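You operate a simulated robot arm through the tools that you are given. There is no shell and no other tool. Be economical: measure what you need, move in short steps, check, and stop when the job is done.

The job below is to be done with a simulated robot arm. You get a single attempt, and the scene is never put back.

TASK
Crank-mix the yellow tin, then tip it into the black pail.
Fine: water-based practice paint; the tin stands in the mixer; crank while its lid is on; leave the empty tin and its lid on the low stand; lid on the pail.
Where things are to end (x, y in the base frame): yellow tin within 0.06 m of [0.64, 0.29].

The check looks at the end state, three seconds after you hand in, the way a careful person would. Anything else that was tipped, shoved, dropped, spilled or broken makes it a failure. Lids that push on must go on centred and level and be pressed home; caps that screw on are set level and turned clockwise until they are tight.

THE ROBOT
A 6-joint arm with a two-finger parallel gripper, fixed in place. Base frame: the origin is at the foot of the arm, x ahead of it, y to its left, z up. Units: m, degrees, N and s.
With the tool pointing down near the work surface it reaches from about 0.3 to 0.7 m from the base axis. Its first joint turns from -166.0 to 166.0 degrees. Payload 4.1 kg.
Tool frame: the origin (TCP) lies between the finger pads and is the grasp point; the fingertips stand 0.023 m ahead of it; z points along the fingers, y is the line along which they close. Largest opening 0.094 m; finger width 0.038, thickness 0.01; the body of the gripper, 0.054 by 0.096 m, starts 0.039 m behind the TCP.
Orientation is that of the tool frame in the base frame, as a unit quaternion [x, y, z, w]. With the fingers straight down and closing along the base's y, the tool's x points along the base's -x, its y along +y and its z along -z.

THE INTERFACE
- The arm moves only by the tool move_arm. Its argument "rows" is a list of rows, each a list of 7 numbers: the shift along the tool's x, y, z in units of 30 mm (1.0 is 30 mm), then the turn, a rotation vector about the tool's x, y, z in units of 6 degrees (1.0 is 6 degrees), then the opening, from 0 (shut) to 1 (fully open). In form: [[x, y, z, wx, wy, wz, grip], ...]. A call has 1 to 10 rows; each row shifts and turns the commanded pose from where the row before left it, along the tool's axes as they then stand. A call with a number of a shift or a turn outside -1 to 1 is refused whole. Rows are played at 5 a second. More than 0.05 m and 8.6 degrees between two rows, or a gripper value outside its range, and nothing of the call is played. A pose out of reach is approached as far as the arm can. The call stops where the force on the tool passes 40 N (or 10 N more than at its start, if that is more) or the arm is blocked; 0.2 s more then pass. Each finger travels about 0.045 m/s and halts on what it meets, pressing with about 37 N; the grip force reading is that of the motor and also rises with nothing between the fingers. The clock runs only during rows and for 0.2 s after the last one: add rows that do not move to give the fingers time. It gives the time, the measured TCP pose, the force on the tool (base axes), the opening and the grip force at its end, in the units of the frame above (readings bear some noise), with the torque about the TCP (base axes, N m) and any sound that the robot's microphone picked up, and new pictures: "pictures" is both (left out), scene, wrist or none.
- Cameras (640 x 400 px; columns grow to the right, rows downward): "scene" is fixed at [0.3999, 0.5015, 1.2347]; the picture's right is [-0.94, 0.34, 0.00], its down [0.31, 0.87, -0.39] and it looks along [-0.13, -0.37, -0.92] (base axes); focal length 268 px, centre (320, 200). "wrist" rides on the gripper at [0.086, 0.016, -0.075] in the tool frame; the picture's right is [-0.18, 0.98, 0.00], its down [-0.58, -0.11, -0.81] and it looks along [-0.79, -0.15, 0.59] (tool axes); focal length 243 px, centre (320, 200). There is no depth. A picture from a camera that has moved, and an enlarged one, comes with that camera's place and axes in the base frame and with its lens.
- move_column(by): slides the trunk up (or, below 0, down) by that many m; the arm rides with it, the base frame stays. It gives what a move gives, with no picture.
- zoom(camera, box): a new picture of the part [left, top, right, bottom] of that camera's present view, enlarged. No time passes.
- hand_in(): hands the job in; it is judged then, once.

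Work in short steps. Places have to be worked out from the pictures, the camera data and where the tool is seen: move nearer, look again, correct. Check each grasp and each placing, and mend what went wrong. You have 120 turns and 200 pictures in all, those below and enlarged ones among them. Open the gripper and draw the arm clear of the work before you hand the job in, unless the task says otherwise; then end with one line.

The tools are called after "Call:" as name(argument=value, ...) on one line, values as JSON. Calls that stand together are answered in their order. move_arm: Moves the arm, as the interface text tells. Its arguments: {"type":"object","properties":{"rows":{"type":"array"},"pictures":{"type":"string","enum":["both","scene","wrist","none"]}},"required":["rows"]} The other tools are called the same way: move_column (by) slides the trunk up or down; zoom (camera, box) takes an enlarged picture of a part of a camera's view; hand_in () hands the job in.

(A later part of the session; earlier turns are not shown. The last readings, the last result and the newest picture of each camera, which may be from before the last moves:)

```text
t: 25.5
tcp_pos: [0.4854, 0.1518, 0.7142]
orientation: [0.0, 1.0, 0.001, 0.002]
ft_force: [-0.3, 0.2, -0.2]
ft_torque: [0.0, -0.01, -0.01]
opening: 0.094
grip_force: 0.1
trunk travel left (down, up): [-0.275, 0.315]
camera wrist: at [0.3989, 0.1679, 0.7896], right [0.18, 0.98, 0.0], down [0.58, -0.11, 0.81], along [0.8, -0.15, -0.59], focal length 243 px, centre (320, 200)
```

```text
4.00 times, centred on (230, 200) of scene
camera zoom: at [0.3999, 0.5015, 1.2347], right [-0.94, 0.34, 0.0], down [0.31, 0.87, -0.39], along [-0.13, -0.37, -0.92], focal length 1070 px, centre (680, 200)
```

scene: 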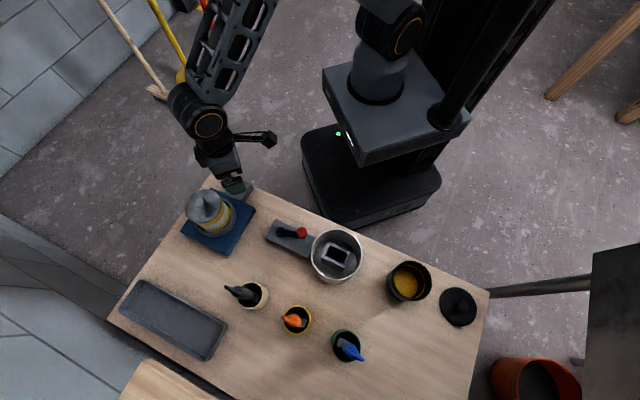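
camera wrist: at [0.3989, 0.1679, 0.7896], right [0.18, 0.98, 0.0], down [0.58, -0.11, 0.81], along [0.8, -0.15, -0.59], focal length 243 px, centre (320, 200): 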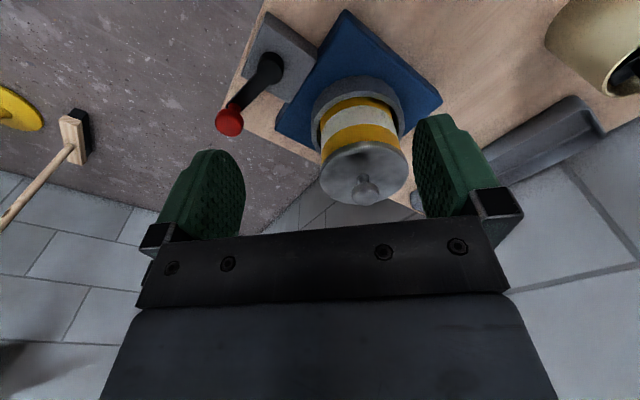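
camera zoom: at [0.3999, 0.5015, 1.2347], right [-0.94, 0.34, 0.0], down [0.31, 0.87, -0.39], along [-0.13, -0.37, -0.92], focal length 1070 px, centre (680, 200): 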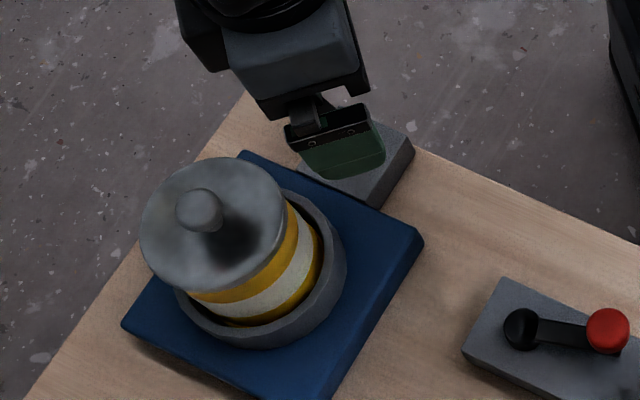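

The label has turned, so the mixer drove the tin. The lid's knob is about (0.590, 0.174, 0.640), lid top ~0.622. Moving over it and checking before the grasp.

Call:
move_arm(rows=[[-0.87, 0.19, 0, 0, 0, 0, 1], [-0.87, 0.19, 0, 0, 0, 0, 1], [-0.87, 0.19, 0, 0, 0, 0, 1], [-0.87, 0.19, 0, 0, 0, 0, 1], [0, 0, 0.4, 0, 0, 0, 1], [0, 0, 0, 0, 0, 0, 1]])

Call:
zoom(camera="wrist", box=[200, 0, 480, 180])

Call:
zoom(camera="scene", box=[150, 150, 270, 250])

```text
t: 26.9
tcp_pos: [0.5905, 0.1752, 0.702]
orientation: [0.0, 1.0, 0.001, 0.002]
ft_force: [-0.7, -0.4, 0.4]
ft_torque: [-0.02, -0.01, 0.0]
opening: 0.0939
grip_force: 0.0
trunk travel left (down, up): [-0.275, 0.315]
camera wrist: at [0.5028, 0.1904, 0.7775], right [0.18, 0.98, 0.0], down [0.58, -0.11, 0.81], along [0.8, -0.15, -0.59], focal length 243 px, centre (320, 200)
```

scene: 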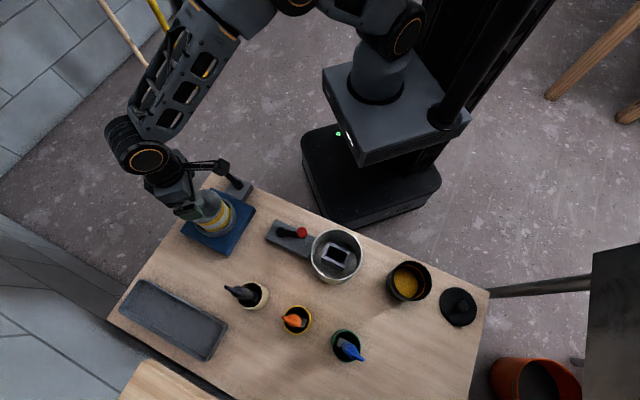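
wrist: 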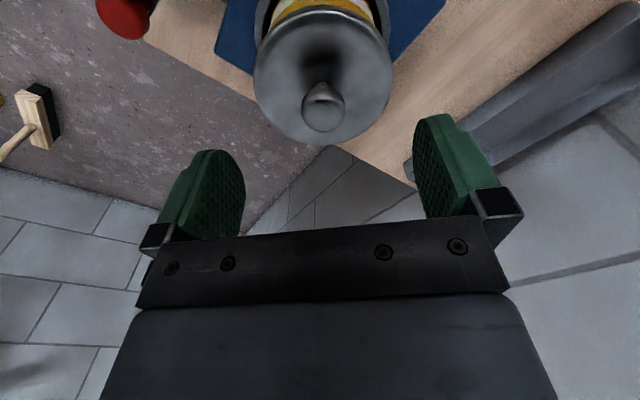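

```text
2.22 times, centred on (340, 90) of wrist
camera zoom: at [0.5028, 0.1904, 0.7775], right [0.18, 0.98, 0.0], down [0.58, -0.11, 0.81], along [0.8, -0.15, -0.59], focal length 539 px, centre (276, 444)
```

zoom: 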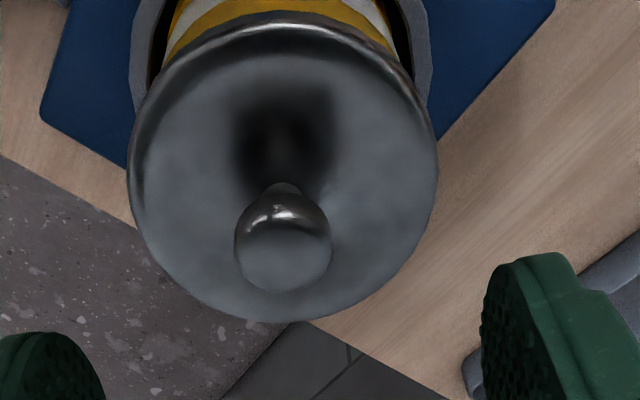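

```text
4.00 times, centred on (210, 200) of scene
camera zoom: at [0.3999, 0.5015, 1.2347], right [-0.94, 0.34, 0.0], down [0.31, 0.87, -0.39], along [-0.13, -0.37, -0.92], focal length 1070 px, centre (760, 200)
```

zoom: 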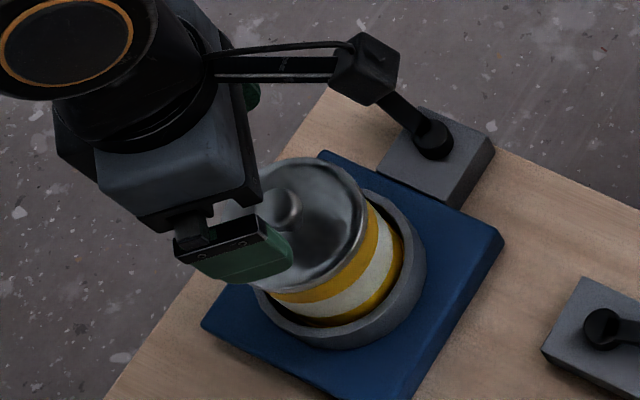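

Knob confirmed at (0.592, 0.1755). Descending 50 mm and gripping the lid knob.

Call:
move_arm(rows=[[-0.05, 0, 0.6, 0, 0, 0, 1], [0, 0, 0.6, 0, 0, 0, 1], [0, 0, 0.45, 0, 0, 0, 1], [0, 0, 0, 0, 0, 0, 1], [0, 0, 0, 0, 0, 0, 0], [0, 0, 0, 0, 0, 0, 0], [0, 0, 0, 0, 0, 0, 0], [0, 0, 0, 0, 0, 0, 0], [0, 0, 0, 0, 0, 0, 0]], pictures="wrist")

```text
t: 28.9
tcp_pos: [0.591, 0.1745, 0.6544]
orientation: [0.001, 1.0, 0.001, 0.004]
ft_force: [0.3, -3.9, 11.6]
ft_torque: [-0.03, 0.13, 0.02]
opening: 0.0241
grip_force: 37.1
trunk travel left (down, up): [-0.275, 0.315]
heard: snap
camera wrist: at [0.5042, 0.19, 0.7289], right [0.18, 0.98, 0.0], down [0.58, -0.11, 0.81], along [0.8, -0.15, -0.59], focal length 243 px, centre (320, 200)
```

wrist: 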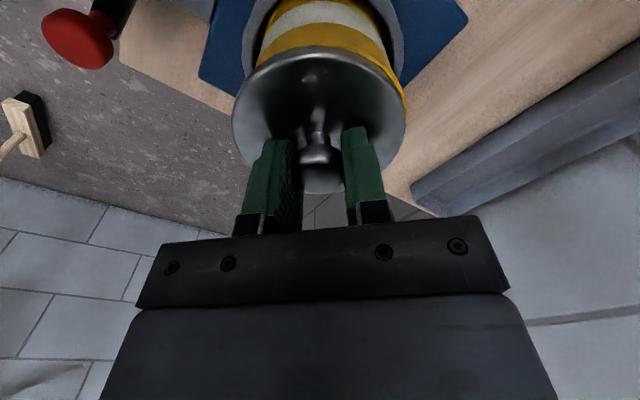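

A "snap" was heard: the lid may have clicked home only now. I'll look closely at the lid/tin interface before pulling.

Call:
zoom(camera="wrist", box=[210, 0, 430, 200])

Call:
zoom(camera="scene", box=[160, 160, 260, 260])

```text
2.00 times, centred on (320, 100) of wrist
camera zoom: at [0.5042, 0.19, 0.7289], right [0.18, 0.98, 0.0], down [0.58, -0.11, 0.81], along [0.8, -0.15, -0.59], focal length 485 px, centre (320, 400)
```

zoom: 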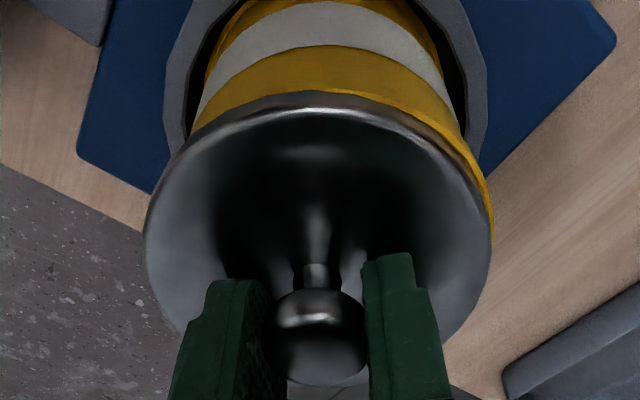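

```text
4.00 times, centred on (210, 210) of scene
camera zoom: at [0.3999, 0.5015, 1.2347], right [-0.94, 0.34, 0.0], down [0.31, 0.87, -0.39], along [-0.13, -0.37, -0.92], focal length 1070 px, centre (760, 160)
```

zoom: 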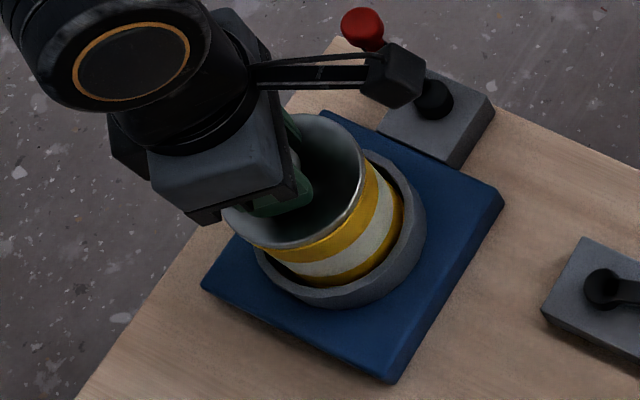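

The lid looks slightly shifted sideways, so the snap was perhaps it popping loose. I'll lift a little and see what comes along.

Call:
move_arm(rows=[[0, 0, -0.2, 0, 0, 0, 0], [0, 0, -0.2, 0, 0, 0, 0], [0, 0, -0.2, 0, 0, 0, 0], [0, 0, 0, 0, 0, 0, 0]])

Call:
zoom(camera="wrist", box=[210, 0, 430, 200])

Call:
zoom(camera="scene", box=[160, 160, 260, 260])

```text
t: 29.9
tcp_pos: [0.5914, 0.1749, 0.6711]
orientation: [0.001, 1.0, 0.0, 0.003]
ft_force: [0.1, 0.8, -0.4]
ft_torque: [0.01, 0.02, -0.01]
opening: 0.0242
grip_force: 36.8
trunk travel left (down, up): [-0.275, 0.315]
camera wrist: at [0.5039, 0.1909, 0.7458], right [0.18, 0.98, 0.0], down [0.58, -0.11, 0.81], along [0.8, -0.15, -0.59], focal length 243 px, centre (320, 200)
```

scene: 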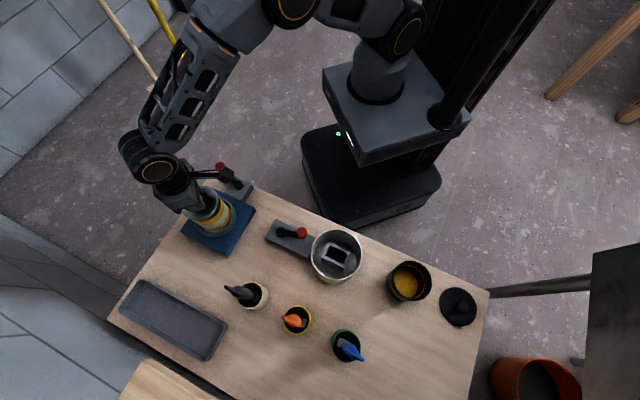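
wrist: 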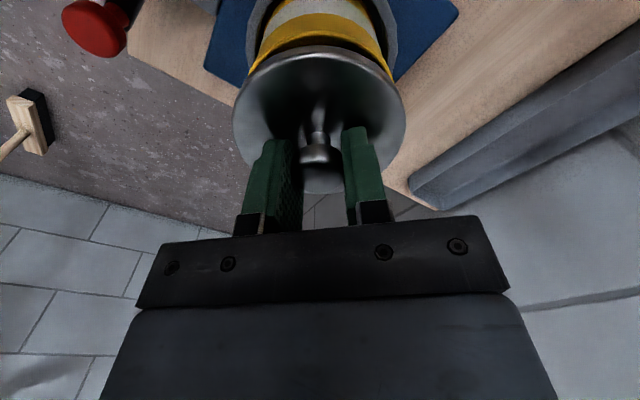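

```text
2.00 times, centred on (320, 100) of wrist
camera zoom: at [0.5039, 0.1909, 0.7458], right [0.18, 0.98, 0.0], down [0.58, -0.11, 0.81], along [0.8, -0.15, -0.59], focal length 485 px, centre (320, 400)
```

zoom: 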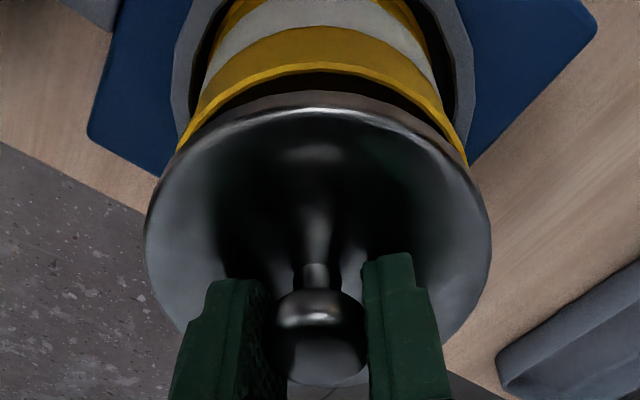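

```text
4.00 times, centred on (210, 210) of scene
camera zoom: at [0.3999, 0.5015, 1.2347], right [-0.94, 0.34, 0.0], down [0.31, 0.87, -0.39], along [-0.13, -0.37, -0.92], focal length 1070 px, centre (760, 160)
```

zoom: 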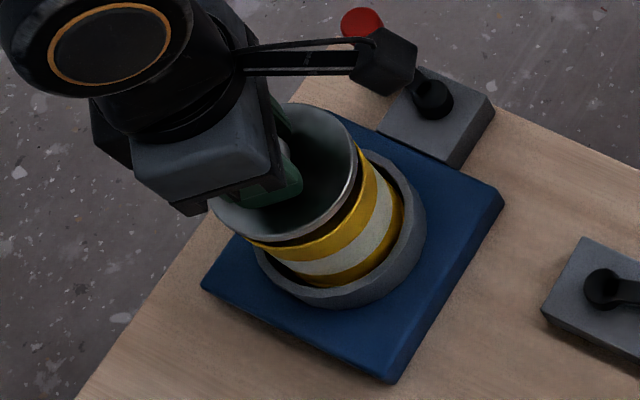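

The lid is off and held; the tin stays in its ring, no spill. I'll carry the lid to a free table spot near (0.445, 0.375), high over everything first.

Call:
move_arm(rows=[[0, 0, -0.9, 0, 0, 0, 0], [0, 0, -0.9, 0, 0, 0, 0], [0, 0, -0.5, 0, 0, 0, 0], [0.695, 0.952, 0, 0, 0, 0, 0], [0.695, 0.952, 0, 0, 0, 0, 0], [0.695, 0.952, 0, 0, 0, 0, 0], [0.695, 0.952, 0, 0, 0, 0, 0], [0.695, 0.952, 0, 0, 0, 0, 0], [0.695, 0.952, 0, 0, 0, 0, 0], [0.695, 0.952, 0, 0, 0, 0, 0]])

Call:
zoom(camera="scene", box=[160, 160, 380, 360])

```text
t: 32.1
tcp_pos: [0.4436, 0.375, 0.7399]
orientation: [0.0, 1.0, 0.001, 0.002]
ft_force: [-0.7, 0.6, -1.3]
ft_torque: [0.0, 0.0, 0.0]
opening: 0.0241
grip_force: 36.8
trunk travel left (down, up): [-0.275, 0.315]
camera wrist: at [0.3574, 0.3917, 0.8143], right [0.18, 0.98, 0.0], down [0.58, -0.11, 0.81], along [0.8, -0.15, -0.59], focal length 243 px, centre (320, 200)
```

scene: 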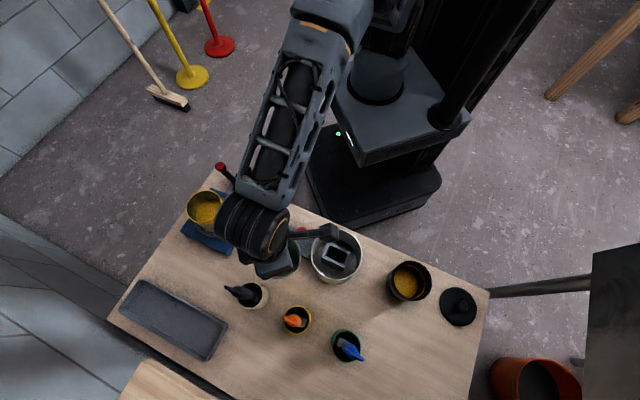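
wrist: 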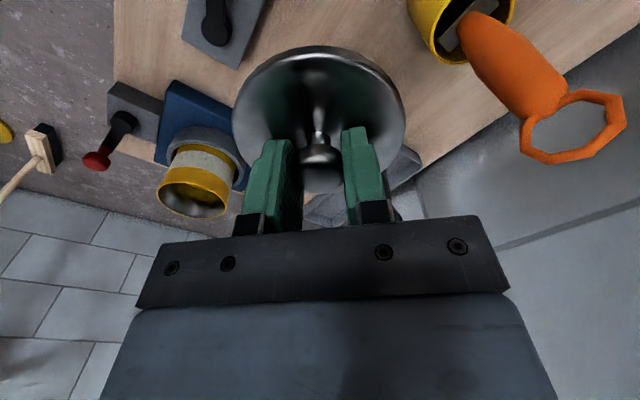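

```text
2.00 times, centred on (270, 260) of scene
camera zoom: at [0.3999, 0.5015, 1.2347], right [-0.94, 0.34, 0.0], down [0.31, 0.87, -0.39], along [-0.13, -0.37, -0.92], focal length 535 px, centre (420, 80)
```

zoom: 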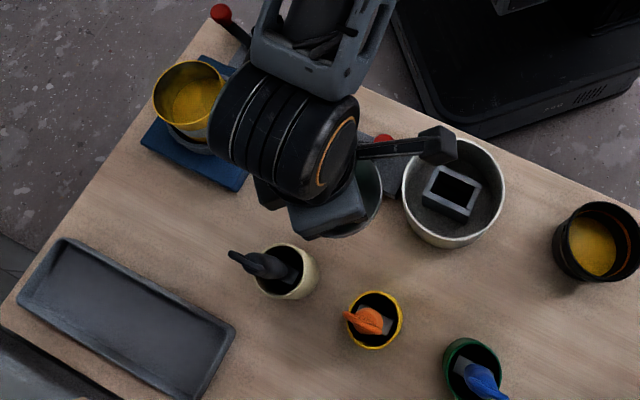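

Tin is open with paint visible, undisturbed. Descending with the lid towards (0.455, 0.365), checking the camera bracket against the white bucket's rim (z≈0.56).

Call:
move_arm(rows=[[-0.065, -0.055, 0.97, 0, 0, 0, 0], [-0.065, -0.055, 0.97, 0, 0, 0, 0], [-0.065, -0.055, 0.97, 0, 0, 0, 0], [-0.065, -0.055, 0.97, 0, 0, 0, 0], [-0.065, -0.055, 0.97, 0, 0, 0, 0], [-0.065, -0.055, 0.97, 0, 0, 0, 0], [0, 0, 0, 0, 0, 0, 0]])

Call:
zoom(camera="scene", box=[220, 190, 380, 310])

```text
t: 33.7
tcp_pos: [0.4589, 0.3646, 0.5659]
orientation: [0.0, 1.0, 0.001, 0.003]
ft_force: [-0.7, 0.1, -0.7]
ft_torque: [0.0, 0.01, 0.01]
opening: 0.0243
grip_force: 37.3
trunk travel left (down, up): [-0.275, 0.315]
camera wrist: at [0.3713, 0.3809, 0.6397], right [0.18, 0.98, 0.0], down [0.58, -0.11, 0.81], along [0.8, -0.15, -0.59], focal length 243 px, centre (320, 200)
```

scene: 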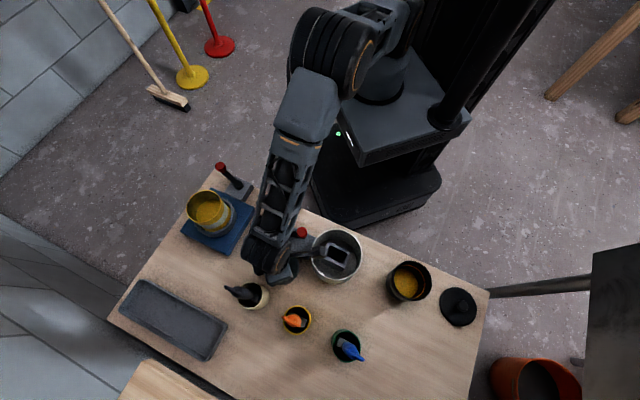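
wrist: 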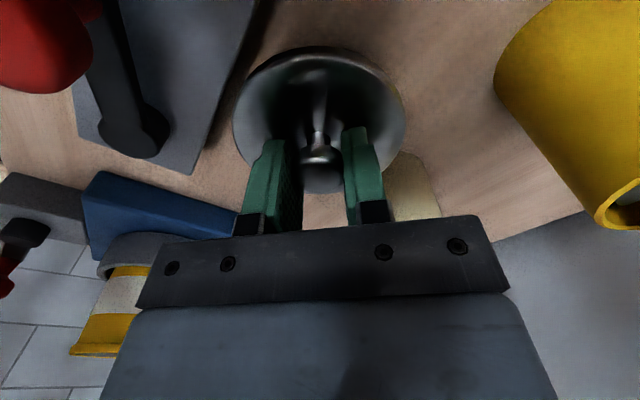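

```text
3.33 times, centred on (300, 250) of scene
camera zoom: at [0.3999, 0.5015, 1.2347], right [-0.94, 0.34, 0.0], down [0.31, 0.87, -0.39], along [-0.13, -0.37, -0.92], focal length 892 px, centre (387, 33)
```

zoom: 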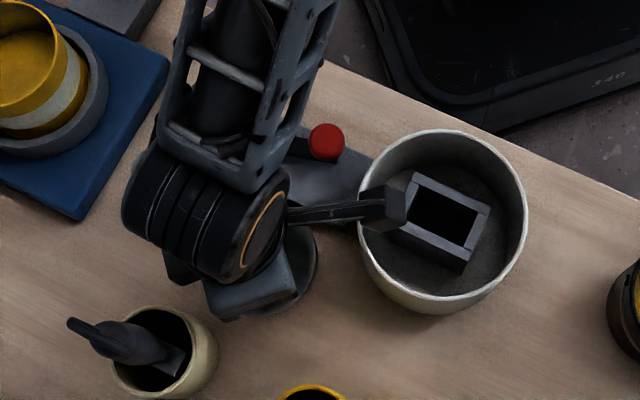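

The camera head would hang right over the bucket rim, so I rotate the tool −30° about its axis to swing it clear, then look.

Call:
move_arm(rows=[[0, 0, 0, 0, 0, -1, 0], [0, 0, 0, 0, 0, -1, 0], [0, 0, 0, 0, 0, -1, 0], [0, 0, 0, 0, 0, -1, 0], [0, 0, 0, 0, 0, -1, 0], [0, 0, 0.5, 0, 0, 0, 0], [0, 0, 0, 0, 0, 0, 0]])

Call:
zoom(camera="scene", box=[220, 190, 380, 310])

```text
t: 35.3
tcp_pos: [0.4574, 0.366, 0.551]
orientation: [-0.26, 0.966, -0.001, 0.003]
ft_force: [0.7, -0.8, 0.0]
ft_torque: [0.01, -0.04, 0.01]
opening: 0.0241
grip_force: 37.4
trunk travel left (down, up): [-0.275, 0.315]
camera wrist: at [0.3746, 0.3357, 0.6253], right [-0.33, 0.94, 0.0], down [0.55, 0.2, 0.81], along [0.76, 0.27, -0.59], focal length 243 px, centre (320, 200)
```

scene: 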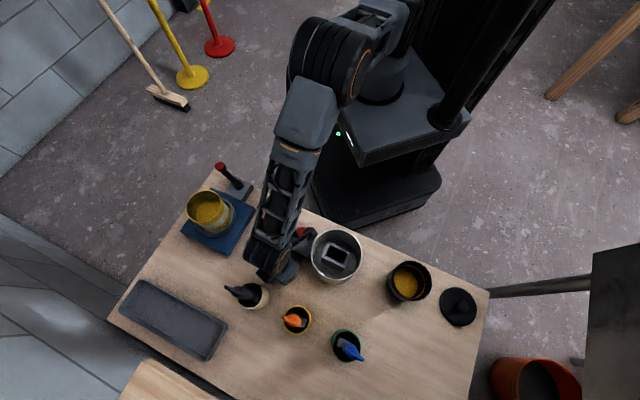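
wrist: 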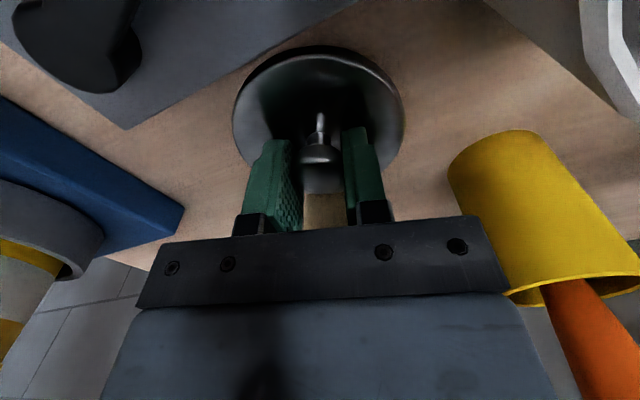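

```text
3.33 times, centred on (300, 250) of scene
camera zoom: at [0.3999, 0.5015, 1.2347], right [-0.94, 0.34, 0.0], down [0.31, 0.87, -0.39], along [-0.13, -0.37, -0.92], focal length 892 px, centre (387, 33)
```

zoom: 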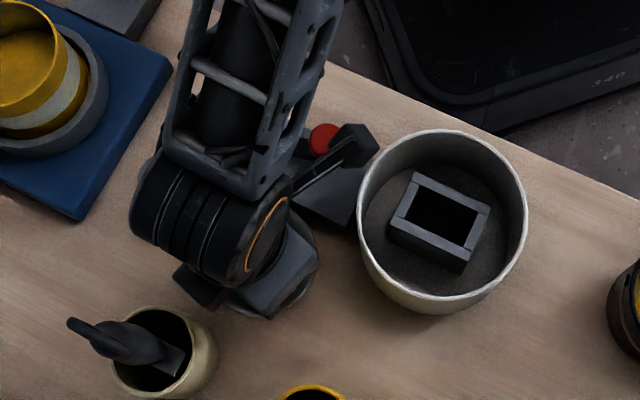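

The camera head is now between bucket and knob, clear of both. Lowering the lid in small steps until contact.

Call:
move_arm(rows=[[0, 0, 0.25, 0, 0, 0, 0], [0, 0, 0.25, 0, 0, 0, 0], [0, 0, 0.15, 0, 0, 0, 0], [0, 0, 0, 0, 0, 0, 0]], pictures="wrist")

```text
t: 36.3
tcp_pos: [0.4579, 0.365, 0.5306]
orientation: [-0.259, 0.966, 0.0, 0.003]
ft_force: [-0.8, 0.1, 0.1]
ft_torque: [0.0, 0.03, 0.01]
opening: 0.024
grip_force: 36.7
trunk travel left (down, up): [-0.275, 0.315]
camera wrist: at [0.3748, 0.3356, 0.6053], right [-0.33, 0.94, 0.0], down [0.55, 0.2, 0.81], along [0.76, 0.27, -0.59], focal length 243 px, centre (320, 200)
```

wrist: 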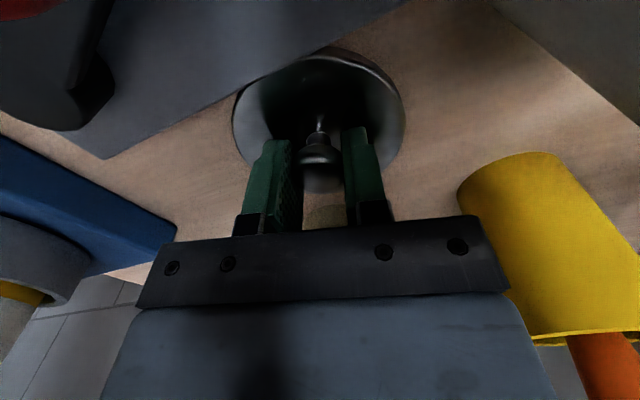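

Gap to the crank-2 box is only ~7 mm, so I shift 6 mm in +y and keep lowering.

Call:
move_arm(rows=[[-0.1, 0.17, 0, 0, 0, 0, 0], [0, 0, 0.1, 0, 0, 0, 0], [0, 0, 0.1, 0, 0, 0, 0], [0, 0, 0, 0, 0, 0, 0]], pictures="none")

```text
t: 37.2
tcp_pos: [0.4595, 0.3709, 0.5298]
orientation: [-0.259, 0.966, 0.002, 0.007]
ft_force: [-4.2, -3.4, 19.5]
ft_torque: [-0.36, 0.5, 0.05]
opening: 0.024
grip_force: 36.6
trunk travel left (down, up): [-0.275, 0.315]
stopped in row 4: the force on the tool passed its limit at 41 N (the readings are from after the stop); the commanded pose is now the measured one
```

Contact. I'll look before releasing.

Call:
zoom(camera="wrist", box=[200, 20, 440, 220])

Call:
zoom(camera="scene", box=[240, 210, 340, 300])

```text
2.00 times, centred on (320, 120) of wrist
camera zoom: at [0.3757, 0.3424, 0.6042], right [-0.33, 0.94, 0.0], down [0.55, 0.19, 0.81], along [0.77, 0.27, -0.58], focal length 485 px, centre (320, 360)
```

zoom: 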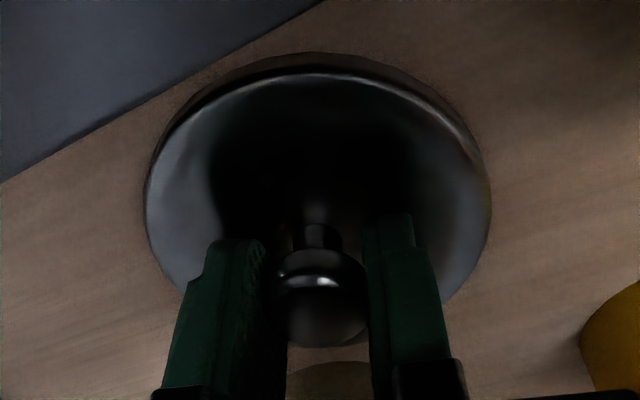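

```text
4.44 times, centred on (290, 255) of scene
camera zoom: at [0.3999, 0.5015, 1.2347], right [-0.94, 0.34, 0.0], down [0.31, 0.87, -0.39], along [-0.13, -0.37, -0.92], focal length 1189 px, centre (453, -44)
```

zoom: 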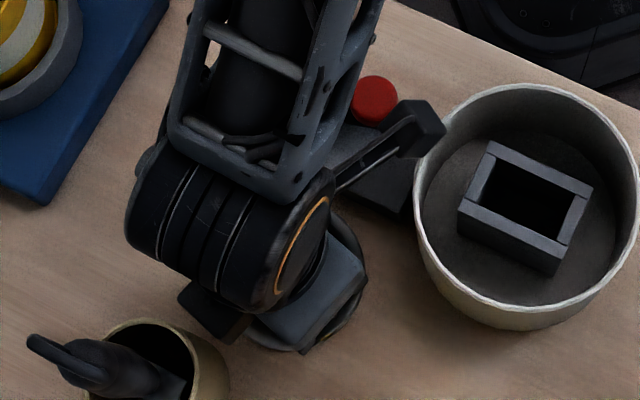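

The lid sits on the table, clear of the box. Releasing and rising.

Call:
move_arm(rows=[[0, 0, 0, 0, 0, 0, 0.4], [0, 0, 0, 0, 0, 0, 0.6], [0, 0, 0, 0, 0, 0, 0.6], [0, 0, -0.3, 0, 0, 0, 0.6], [0, 0, -0.6, 0, 0, 0, 0.6], [0, 0, -0.9, 0, 0, 0, 0.6], [0, 0, -0.9, 0, 0, 0, 0.8], [0, 0, -0.9, 0, 0, 0, 1]])

Call:
zoom(camera="wrist", box=[160, 0, 480, 200])

```text
t: 39.0
tcp_pos: [0.4603, 0.3703, 0.6356]
orientation: [-0.258, 0.966, 0.002, 0.004]
ft_force: [0.9, 0.2, 0.8]
ft_torque: [0.0, -0.04, -0.01]
opening: 0.094
grip_force: 0.0
trunk travel left (down, up): [-0.275, 0.315]
camera wrist: at [0.3757, 0.3411, 0.7105], right [-0.33, 0.94, 0.0], down [0.55, 0.19, 0.81], along [0.76, 0.27, -0.58], focal length 243 px, centre (320, 200)
```

scene: 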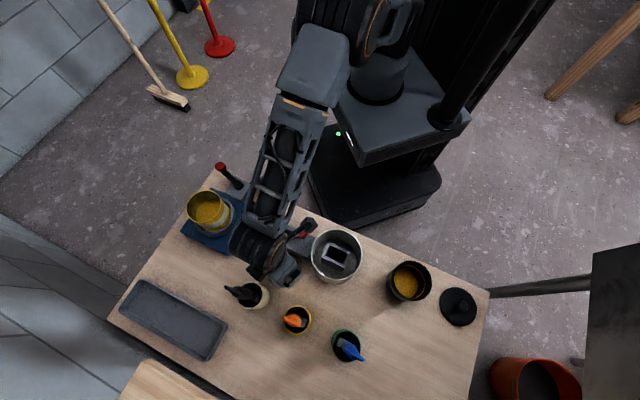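
wrist: 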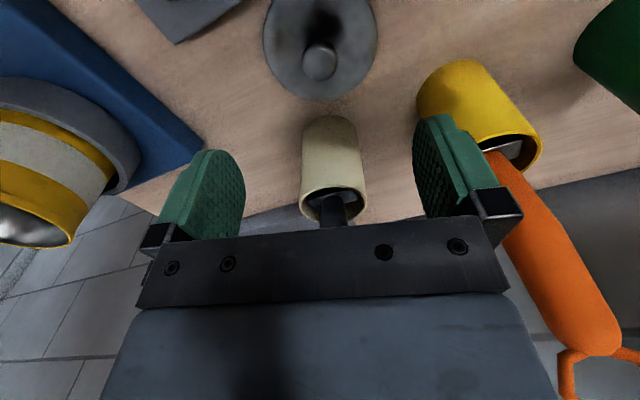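

```text
2.00 times, centred on (320, 100) of wrist
camera zoom: at [0.3757, 0.3411, 0.7105], right [-0.33, 0.94, 0.0], down [0.55, 0.19, 0.81], along [0.76, 0.27, -0.58], focal length 485 px, centre (320, 400)
```

zoom: 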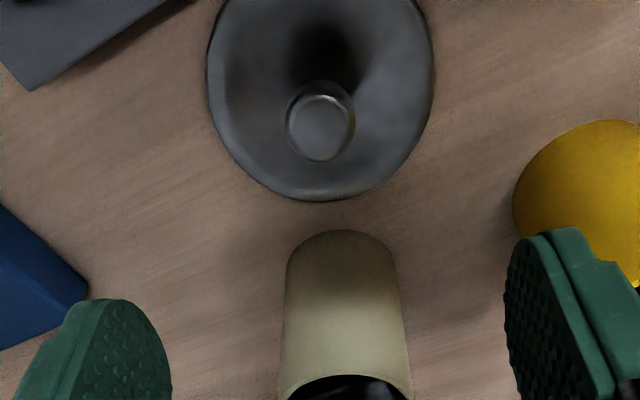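

Lid is flat on the table. Now measure the open tin (diameter versus the 0.094 m opening).

Call:
zoom(camera="scene", box=[180, 180, 240, 240])

Call:
zoom(camera="scene", box=[370, 245, 490, 335])

```text
6.67 times, centred on (210, 210) of scene
camera zoom: at [0.3999, 0.5015, 1.2347], right [-0.94, 0.34, 0.0], down [0.31, 0.87, -0.39], along [-0.13, -0.37, -0.92], focal length 1784 px, centre (1053, 133)
```

zoom: 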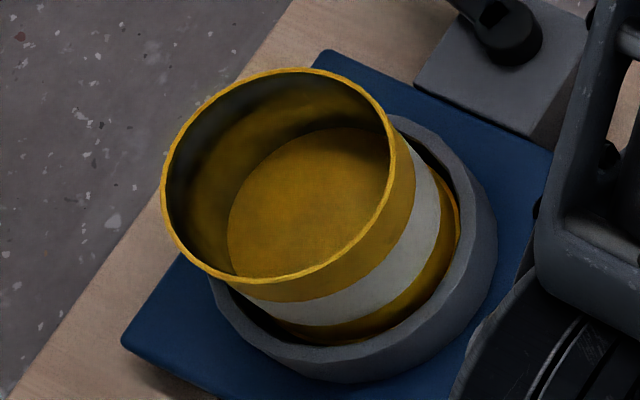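

```text
4.44 times, centred on (430, 290) of scene
camera zoom: at [0.3999, 0.5015, 1.2347], right [-0.94, 0.34, 0.0], down [0.31, 0.87, -0.39], along [-0.13, -0.37, -0.92], focal length 1189 px, centre (-169, -200)
```

zoom: 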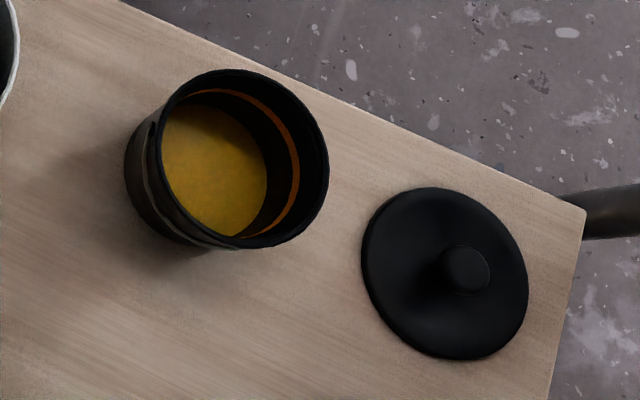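

Tin ≈0.0885 m wide, so it just fits. A side grasp (tool horizontal, camera up) makes pouring clean; for that I first rise and yaw the tool round about 166°, checking that the wrist follows.

Call:
move_arm(rows=[[0, 0, -0.6, 0, 0, -1, 1], [0, 0, -0.6, 0, 0, -1, 1], [0, 0, -0.6, 0, 0, -1, 1], [0, 0, -0.6, 0, 0, -1, 1], [0, 0, -0.6, 0, 0, -1, 1], [0, 0, -0.6, 0, 0, -1, 1], [0, 0, -0.6, 0, 0, -1, 1], [0, 0, -0.6, 0, 0, -1, 1], [0, 0, -0.6, 0, 0, -1, 1], [0, 0, -0.6, 0, 0, -1, 1]], pictures="none")

Call:
move_arm(rows=[[0, 0, 0, 0, 0, -1, 1], [0, 0, 0, 0, 0, -1, 1], [0, 0, 0, 0, 0, -1, 1], [0, 0, 0, 0, 0, -1, 1], [0, 0, 0, 0, 0, -1, 1], [0, 0, 0, 0, 0, -1, 1], [0, 0, 0, 0, 0, -1, 1], [0, 0, 0, 0, 0, -1, 1], [0, 0, 0, 0, 0, -1, 1], [0, 0, 0, 0, 0, -1, 1]], pictures="none")

```text
t: 41.2
tcp_pos: [0.4556, 0.3697, 0.8169]
orientation: [0.708, -0.706, 0.001, -0.004]
ft_force: [0.1, 1.1, -1.0]
ft_torque: [0.01, 0.01, 0.01]
opening: 0.094
grip_force: 0.1
trunk travel left (down, up): [-0.275, 0.315]
```

```text
t: 43.4
tcp_pos: [0.4577, 0.371, 0.8148]
orientation: [0.966, -0.258, 0.004, -0.003]
ft_force: [0.6, 1.3, 0.3]
ft_torque: [0.01, 0.0, 0.02]
opening: 0.094
grip_force: 0.1
trunk travel left (down, up): [-0.275, 0.315]
```

Wrist follows. Finishing yaw (46° more), then pitch the tool to horizontal while moving toward −y.

Call:
move_arm(rows=[[0, 0, 0, 0, 0, -0.96, 1], [0, 0, 0, 0, 0, -0.96, 1], [0, 0, 0, 0, 0, -0.96, 1], [0, 0, 0, 0, 0, -0.96, 1], [0, 0, 0, 0, 0, -0.96, 1], [0, 0, 0, 0, 0, -0.96, 1], [0, 0, 0, 0, 0, -0.96, 1], [0, 0, 0, 0, 0, -0.96, 1]], pictures="none")

Call:
move_arm(rows=[[0, 0.75, 0, 0, 1, 0, 1], [0, 0.75, 0, 0, 1, 0, 1], [0, 0.75, 0, 0, 1, 0, 1], [0, 0.75, 0, 0, 1, 0, 1], [0, 0.75, 0, 0, 1, 0, 1], [0, 0.75, 0, 0, 1, 0, 1], [0, 0.75, 0, 0, 1, 0, 1], [0, 0.75, 0, 0, 1, 0, 1], [0, 0.75, 0, 0, 1, 0, 1], [0, 0.75, 0, 0, 1, 0, 1]])

```text
t: 45.2
tcp_pos: [0.4583, 0.3699, 0.8143]
orientation: [0.99, 0.14, 0.004, -0.002]
ft_force: [0.0, 0.4, 0.2]
ft_torque: [0.0, 0.01, -0.01]
opening: 0.0939
grip_force: 0.0
trunk travel left (down, up): [-0.275, 0.315]
```

```text
t: 47.4
tcp_pos: [0.5155, 0.1694, 0.8158]
orientation: [0.877, 0.116, 0.463, -0.049]
ft_force: [1.1, -0.2, 0.1]
ft_torque: [0.01, -0.02, -0.02]
opening: 0.0942
grip_force: 0.1
out of reach, approached as far as the arm can: row 8, 9
trunk travel left (down, up): [-0.275, 0.315]
camera wrist: at [0.5068, 0.1537, 0.9298], right [0.15, -0.98, -0.13], down [-0.99, -0.14, -0.02], along [0.0, 0.13, -0.99], focal length 243 px, centre (320, 200)
```

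scene: 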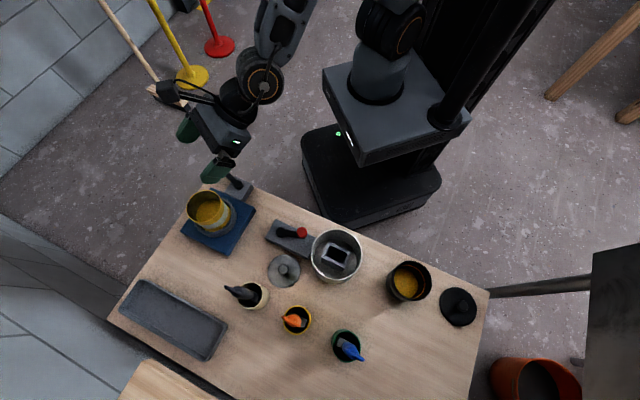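
wrist: 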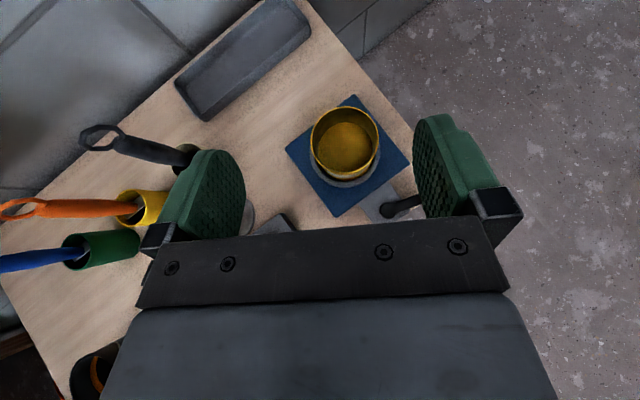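

Good overhead view of the tin. Continuing the pitch to horizontal (another ~34°) here and checking reach.

Call:
move_arm(rows=[[0, 0, 0, 0, 0.9, 0, 1], [0, 0, 0, 0, 0.9, 0, 1], [0, 0, 0, 0, 0.9, 0, 1], [0, 0, 0, 0, 0.9, 0, 1], [0, 0, 0, 0, 0.9, 0, 1], [0, 0, 0, 0, 0.9, 0, 1], [0, 0, 0, 0, 0, 0, 1]])

```text
t: 49.0
tcp_pos: [0.5064, 0.193, 0.8184]
orientation: [0.713, 0.096, 0.69, -0.078]
ft_force: [0.0, 0.7, 0.4]
ft_torque: [-0.03, -0.03, -0.02]
opening: 0.094
grip_force: 0.0
out of reach, approached as far as the arm can: row 3, 4, 5, 6
trunk travel left (down, up): [-0.275, 0.315]
camera wrist: at [0.4401, 0.1628, 0.9096], right [0.24, -0.96, -0.16], down [-0.83, -0.11, -0.55], along [0.51, 0.26, -0.82], focal length 243 px, centre (320, 200)
```

scene: 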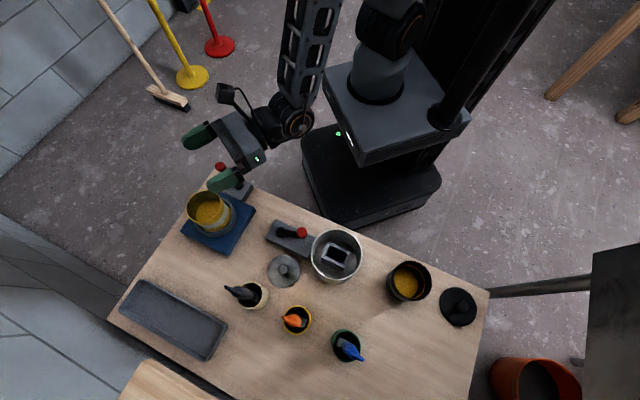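
wrist: 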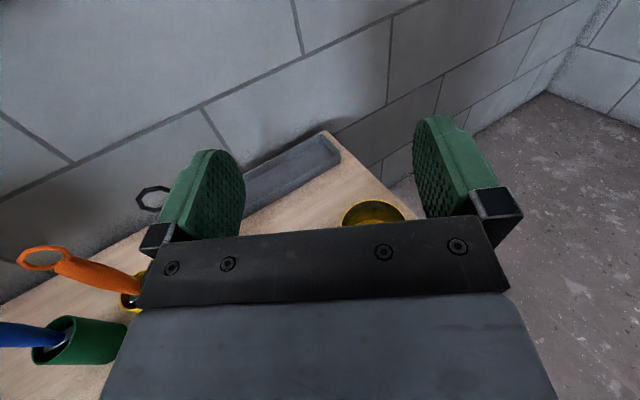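

Tool is practically horizontal (camera up). The tin's centre from the overhead view is (0.5895, 0.174). Moving outward above the tin, z≈0.72, which should also be better in reach.

Call:
move_arm(rows=[[0, 0, 0.9, 0, 0, 0, 1], [-0.65, 0.3, 0.46, 0, 0, 0, 1], [-0.65, 0.3, 0.46, 0, 0, 0, 1], [-0.65, 0.3, 0.28, 0, 0, 0, 1], [-0.65, 0.3, 0.2, 0, 0, 0, 1], [0, 0, 0, 0, 0, 0, 1]])

```text
t: 50.4
tcp_pos: [0.5567, 0.2234, 0.7439]
orientation: [0.714, 0.097, 0.689, -0.078]
ft_force: [-0.6, -0.5, 0.2]
ft_torque: [0.0, -0.01, -0.03]
opening: 0.0939
grip_force: 0.0
out of reach, approached as far as the arm can: row 1, 2, 3, 4, 5
trunk travel left (down, up): [-0.275, 0.315]
camera wrist: at [0.4912, 0.1939, 0.8351], right [0.23, -0.96, -0.16], down [-0.83, -0.11, -0.55], along [0.51, 0.26, -0.82], focal length 243 px, centre (320, 200)
```

scene: 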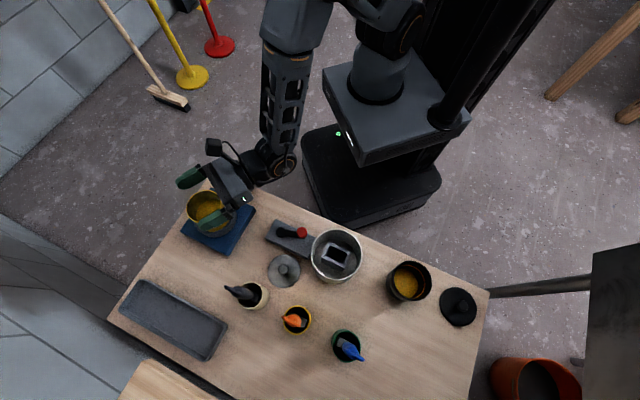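
wrist: 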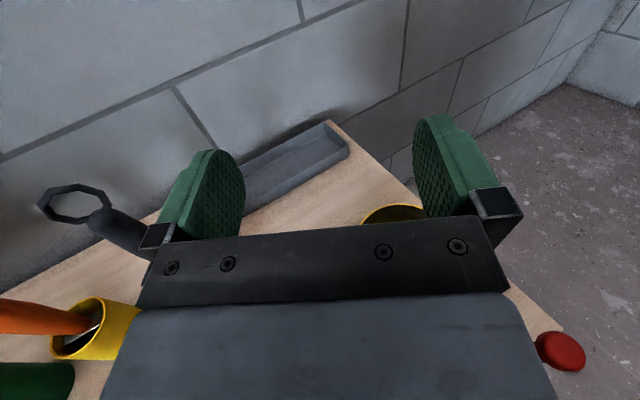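

The arm falls short in y at this posture, probably a wrist limit with the shoulder so high. I'll raise the tool and lower the trunk to straighten the wrist.

Call:
move_arm(rows=[[1, 0, -0.3, 0, 0, 0, 1], [1, 0, -0.3, 0, 0, 0, 1], [1, 0, -0.3, 0, 0, 0, 1], [1, 0, -0.3, 0, 0, 0, 1], [1, 0, 0, 0, 0, 0, 1]], pictures="none")

Call:
move_column(by=-0.12)

```text
t: 51.6
tcp_pos: [0.5258, 0.2203, 0.894]
orientation: [0.713, 0.099, 0.69, -0.081]
ft_force: [0.3, -0.4, -0.2]
ft_torque: [-0.02, -0.03, 0.0]
opening: 0.0941
grip_force: 0.0
trunk travel left (down, up): [-0.275, 0.315]
```

```text
t: 53.1
tcp_pos: [0.5261, 0.2194, 0.776]
orientation: [0.713, 0.099, 0.69, -0.08]
ft_force: [-0.2, -0.4, 0.2]
ft_torque: [-0.03, 0.02, -0.03]
opening: 0.0937
grip_force: 0.1
trunk travel left (down, up): [-0.155, 0.435]
```

No reach warning up there. Now from the lowered trunk, move toward above the tin again.

Call:
move_arm(rows=[[0, 0.65, 0.47, 0, 0, 0, 1], [0, 0.65, 0.47, 0, 0, 0, 1], [0, 0.65, 0.47, 0, 0, 0, 1], [0, 0, 0, 0, 0, 0, 1]], pictures="wrist")

```text
t: 54.1
tcp_pos: [0.5714, 0.2034, 0.7807]
orientation: [0.714, 0.095, 0.689, -0.076]
ft_force: [0.1, -0.1, -0.4]
ft_torque: [0.01, 0.0, 0.01]
opening: 0.0941
grip_force: 0.1
out of reach, approached as far as the arm can: row 2, 3
trunk travel left (down, up): [-0.155, 0.435]
camera wrist: at [0.5053, 0.1732, 0.8719], right [0.23, -0.96, -0.16], down [-0.83, -0.11, -0.55], along [0.51, 0.26, -0.82], focal length 243 px, centre (320, 200)
```

wrist: 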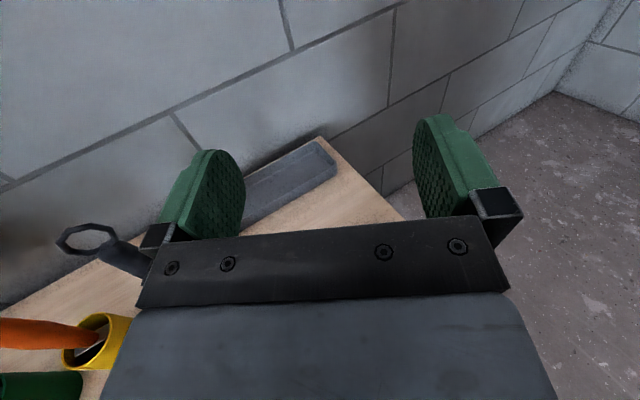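

The limit appears to be tool yaw relative to the arm's azimuth. I'll yaw the tool ~16° toward +y (about vertical), which should free the motion.

Call:
move_arm(rows=[[0, 0, 0, 0.9, 0, 0, 1], [0, 0, 0, 0.9, 0, 0, 1], [0, 0, 0, 0.9, 0, 0, 1], [0, 0, 0, 0, 0, 0, 1]], pictures="none")

```text
t: 55.1
tcp_pos: [0.5703, 0.2026, 0.7804]
orientation: [0.715, 0.094, 0.689, -0.075]
ft_force: [-0.3, -0.4, 0.5]
ft_torque: [0.03, 0.0, -0.02]
opening: 0.0938
grip_force: 0.1
out of reach, approached as far as the arm can: row 1, 2, 3
trunk travel left (down, up): [-0.155, 0.435]
```

That went against the limit; so the limit is in the other sense. Yawing back −26°.

Call:
move_arm(rows=[[0, 0, 0, -0.9, 0, 0, 1], [0, 0, 0, -0.9, 0, 0, 1], [0, 0, 0, -0.9, 0, 0, 1], [0, 0, 0, -0.8, 0, 0, 1], [0, 0, 0, -0.8, 0, 0, 1], [0, 0, 0, 0, 0, 0, 1]], pictures="none")

```text
t: 56.5
tcp_pos: [0.5707, 0.2042, 0.7816]
orientation: [0.713, -0.063, 0.693, 0.087]
ft_force: [-0.6, -0.2, 0.0]
ft_torque: [-0.01, -0.02, -0.03]
opening: 0.0941
grip_force: 0.1
trunk travel left (down, up): [-0.155, 0.435]
```

Yaw is now −12°, and free. Moving above the tin at z≈0.70 with small levelling corrections.

Call:
move_arm(rows=[[0, 0.283, 0.19, 0, 0.23, 0.35, 1], [-0.8, 0.283, 0.19, 0, 0, 0, 1], [-0.8, 0.283, 0.19, 0, 0, 0, 1], [-0.8, 0, 0, 0, 0, 0, 1], [0, 0, 0, 0, 0, 0, 1]])

Call:
zoom(camera="scene", box=[160, 160, 260, 260])

```text
t: 57.7
tcp_pos: [0.5831, 0.1758, 0.7113]
orientation: [0.704, -0.074, 0.702, 0.074]
ft_force: [0.3, 0.5, 0.2]
ft_torque: [-0.02, -0.02, -0.02]
opening: 0.094
grip_force: 0.2
trunk travel left (down, up): [-0.155, 0.435]
camera wrist: at [0.5062, 0.1751, 0.7974], right [-0.2, -0.96, -0.18], down [-0.77, 0.27, -0.58], along [0.61, 0.02, -0.79], focal length 243 px, centre (320, 200)
```

scene: 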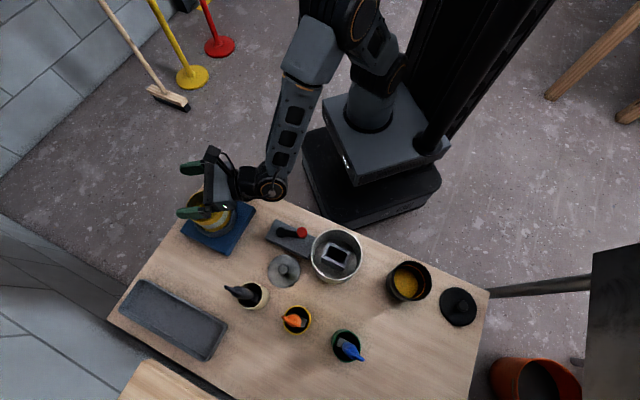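
wrist: 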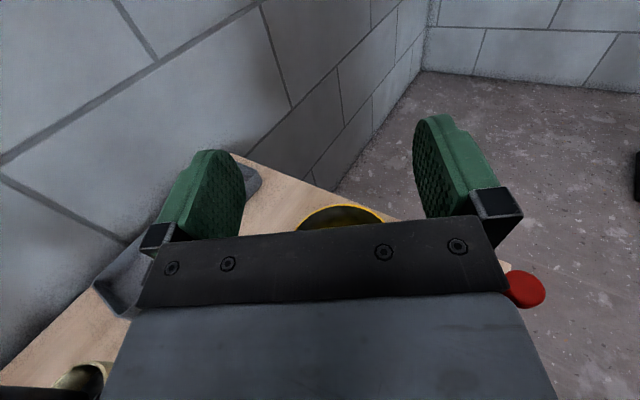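

```text
4.00 times, centred on (210, 210) of scene
camera zoom: at [0.3999, 0.5015, 1.2347], right [-0.94, 0.34, 0.0], down [0.31, 0.87, -0.39], along [-0.13, -0.37, -0.92], focal length 1070 px, centre (760, 160)
```

zoom: 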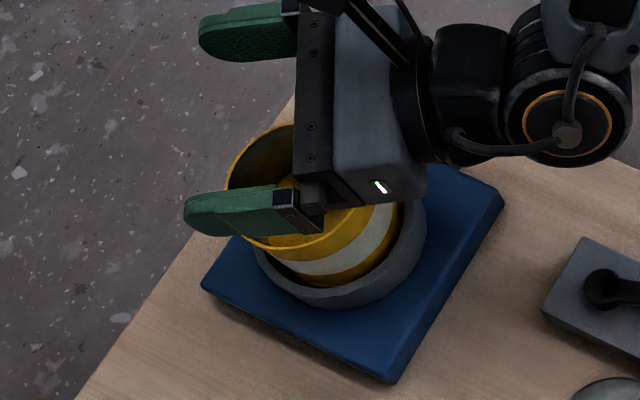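

In reach and aligned to about 1 mm by calculation. Descending to just above the rim, then I'll check the straddle.

Call:
move_arm(rows=[[-0.75, 0, 0, 0, 0, 0, 1], [-0.75, 0, 0, 0, 0, 0, 1], [-0.65, 0, 0, 0, 0, 0, 1], [0, 0, 0, 0, 0, 0, 1]])

Call:
zoom(camera="wrist", box=[160, 100, 520, 260])

Call:
zoom(camera="scene", box=[170, 170, 250, 250])

```text
t: 58.7
tcp_pos: [0.5822, 0.1747, 0.6447]
orientation: [0.704, -0.075, 0.702, 0.075]
ft_force: [0.1, -0.3, 0.4]
ft_torque: [0.01, 0.01, -0.03]
opening: 0.094
grip_force: 0.1
trunk travel left (down, up): [-0.155, 0.435]
camera wrist: at [0.5058, 0.1748, 0.7327], right [-0.2, -0.96, -0.18], down [-0.77, 0.27, -0.58], along [0.61, 0.02, -0.79], focal length 243 px, centre (320, 200)
```

scene: 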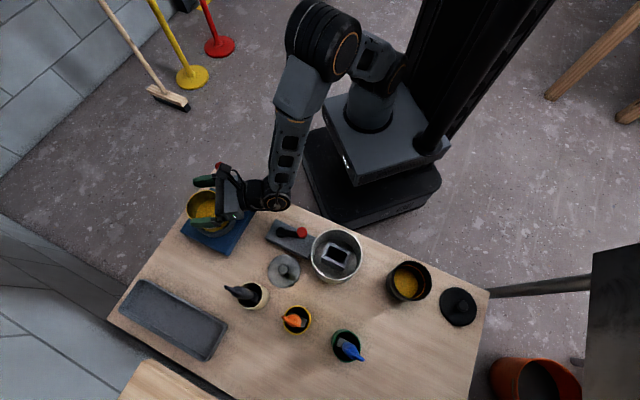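
wrist: 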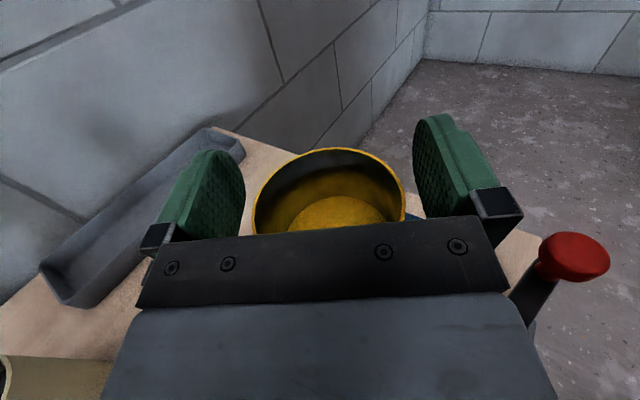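

```text
1.78 times, centred on (340, 180) of wrist
camera zoom: at [0.5058, 0.1748, 0.7327], right [-0.2, -0.96, -0.18], down [-0.77, 0.27, -0.58], along [0.61, 0.02, -0.79], focal length 431 px, centre (284, 236)
```

zoom: 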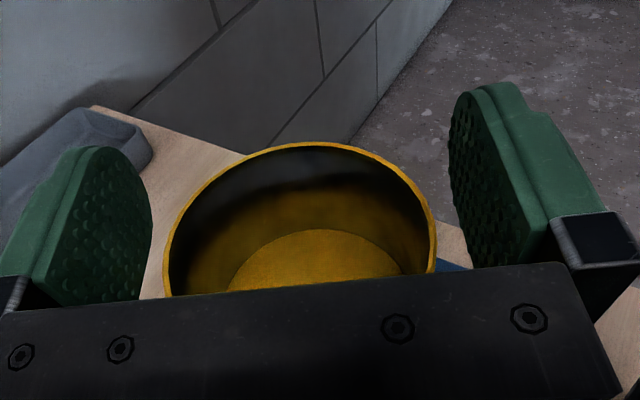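

```text
5.00 times, centred on (210, 210) of scene
camera zoom: at [0.3999, 0.5015, 1.2347], right [-0.94, 0.34, 0.0], down [0.31, 0.87, -0.39], along [-0.13, -0.37, -0.92], focal length 1338 px, centre (870, 150)
```

zoom: 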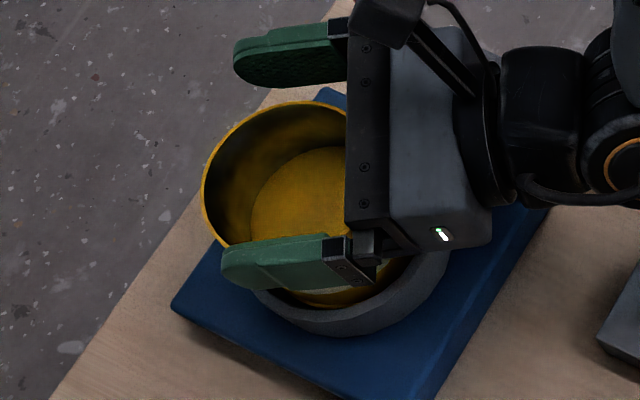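

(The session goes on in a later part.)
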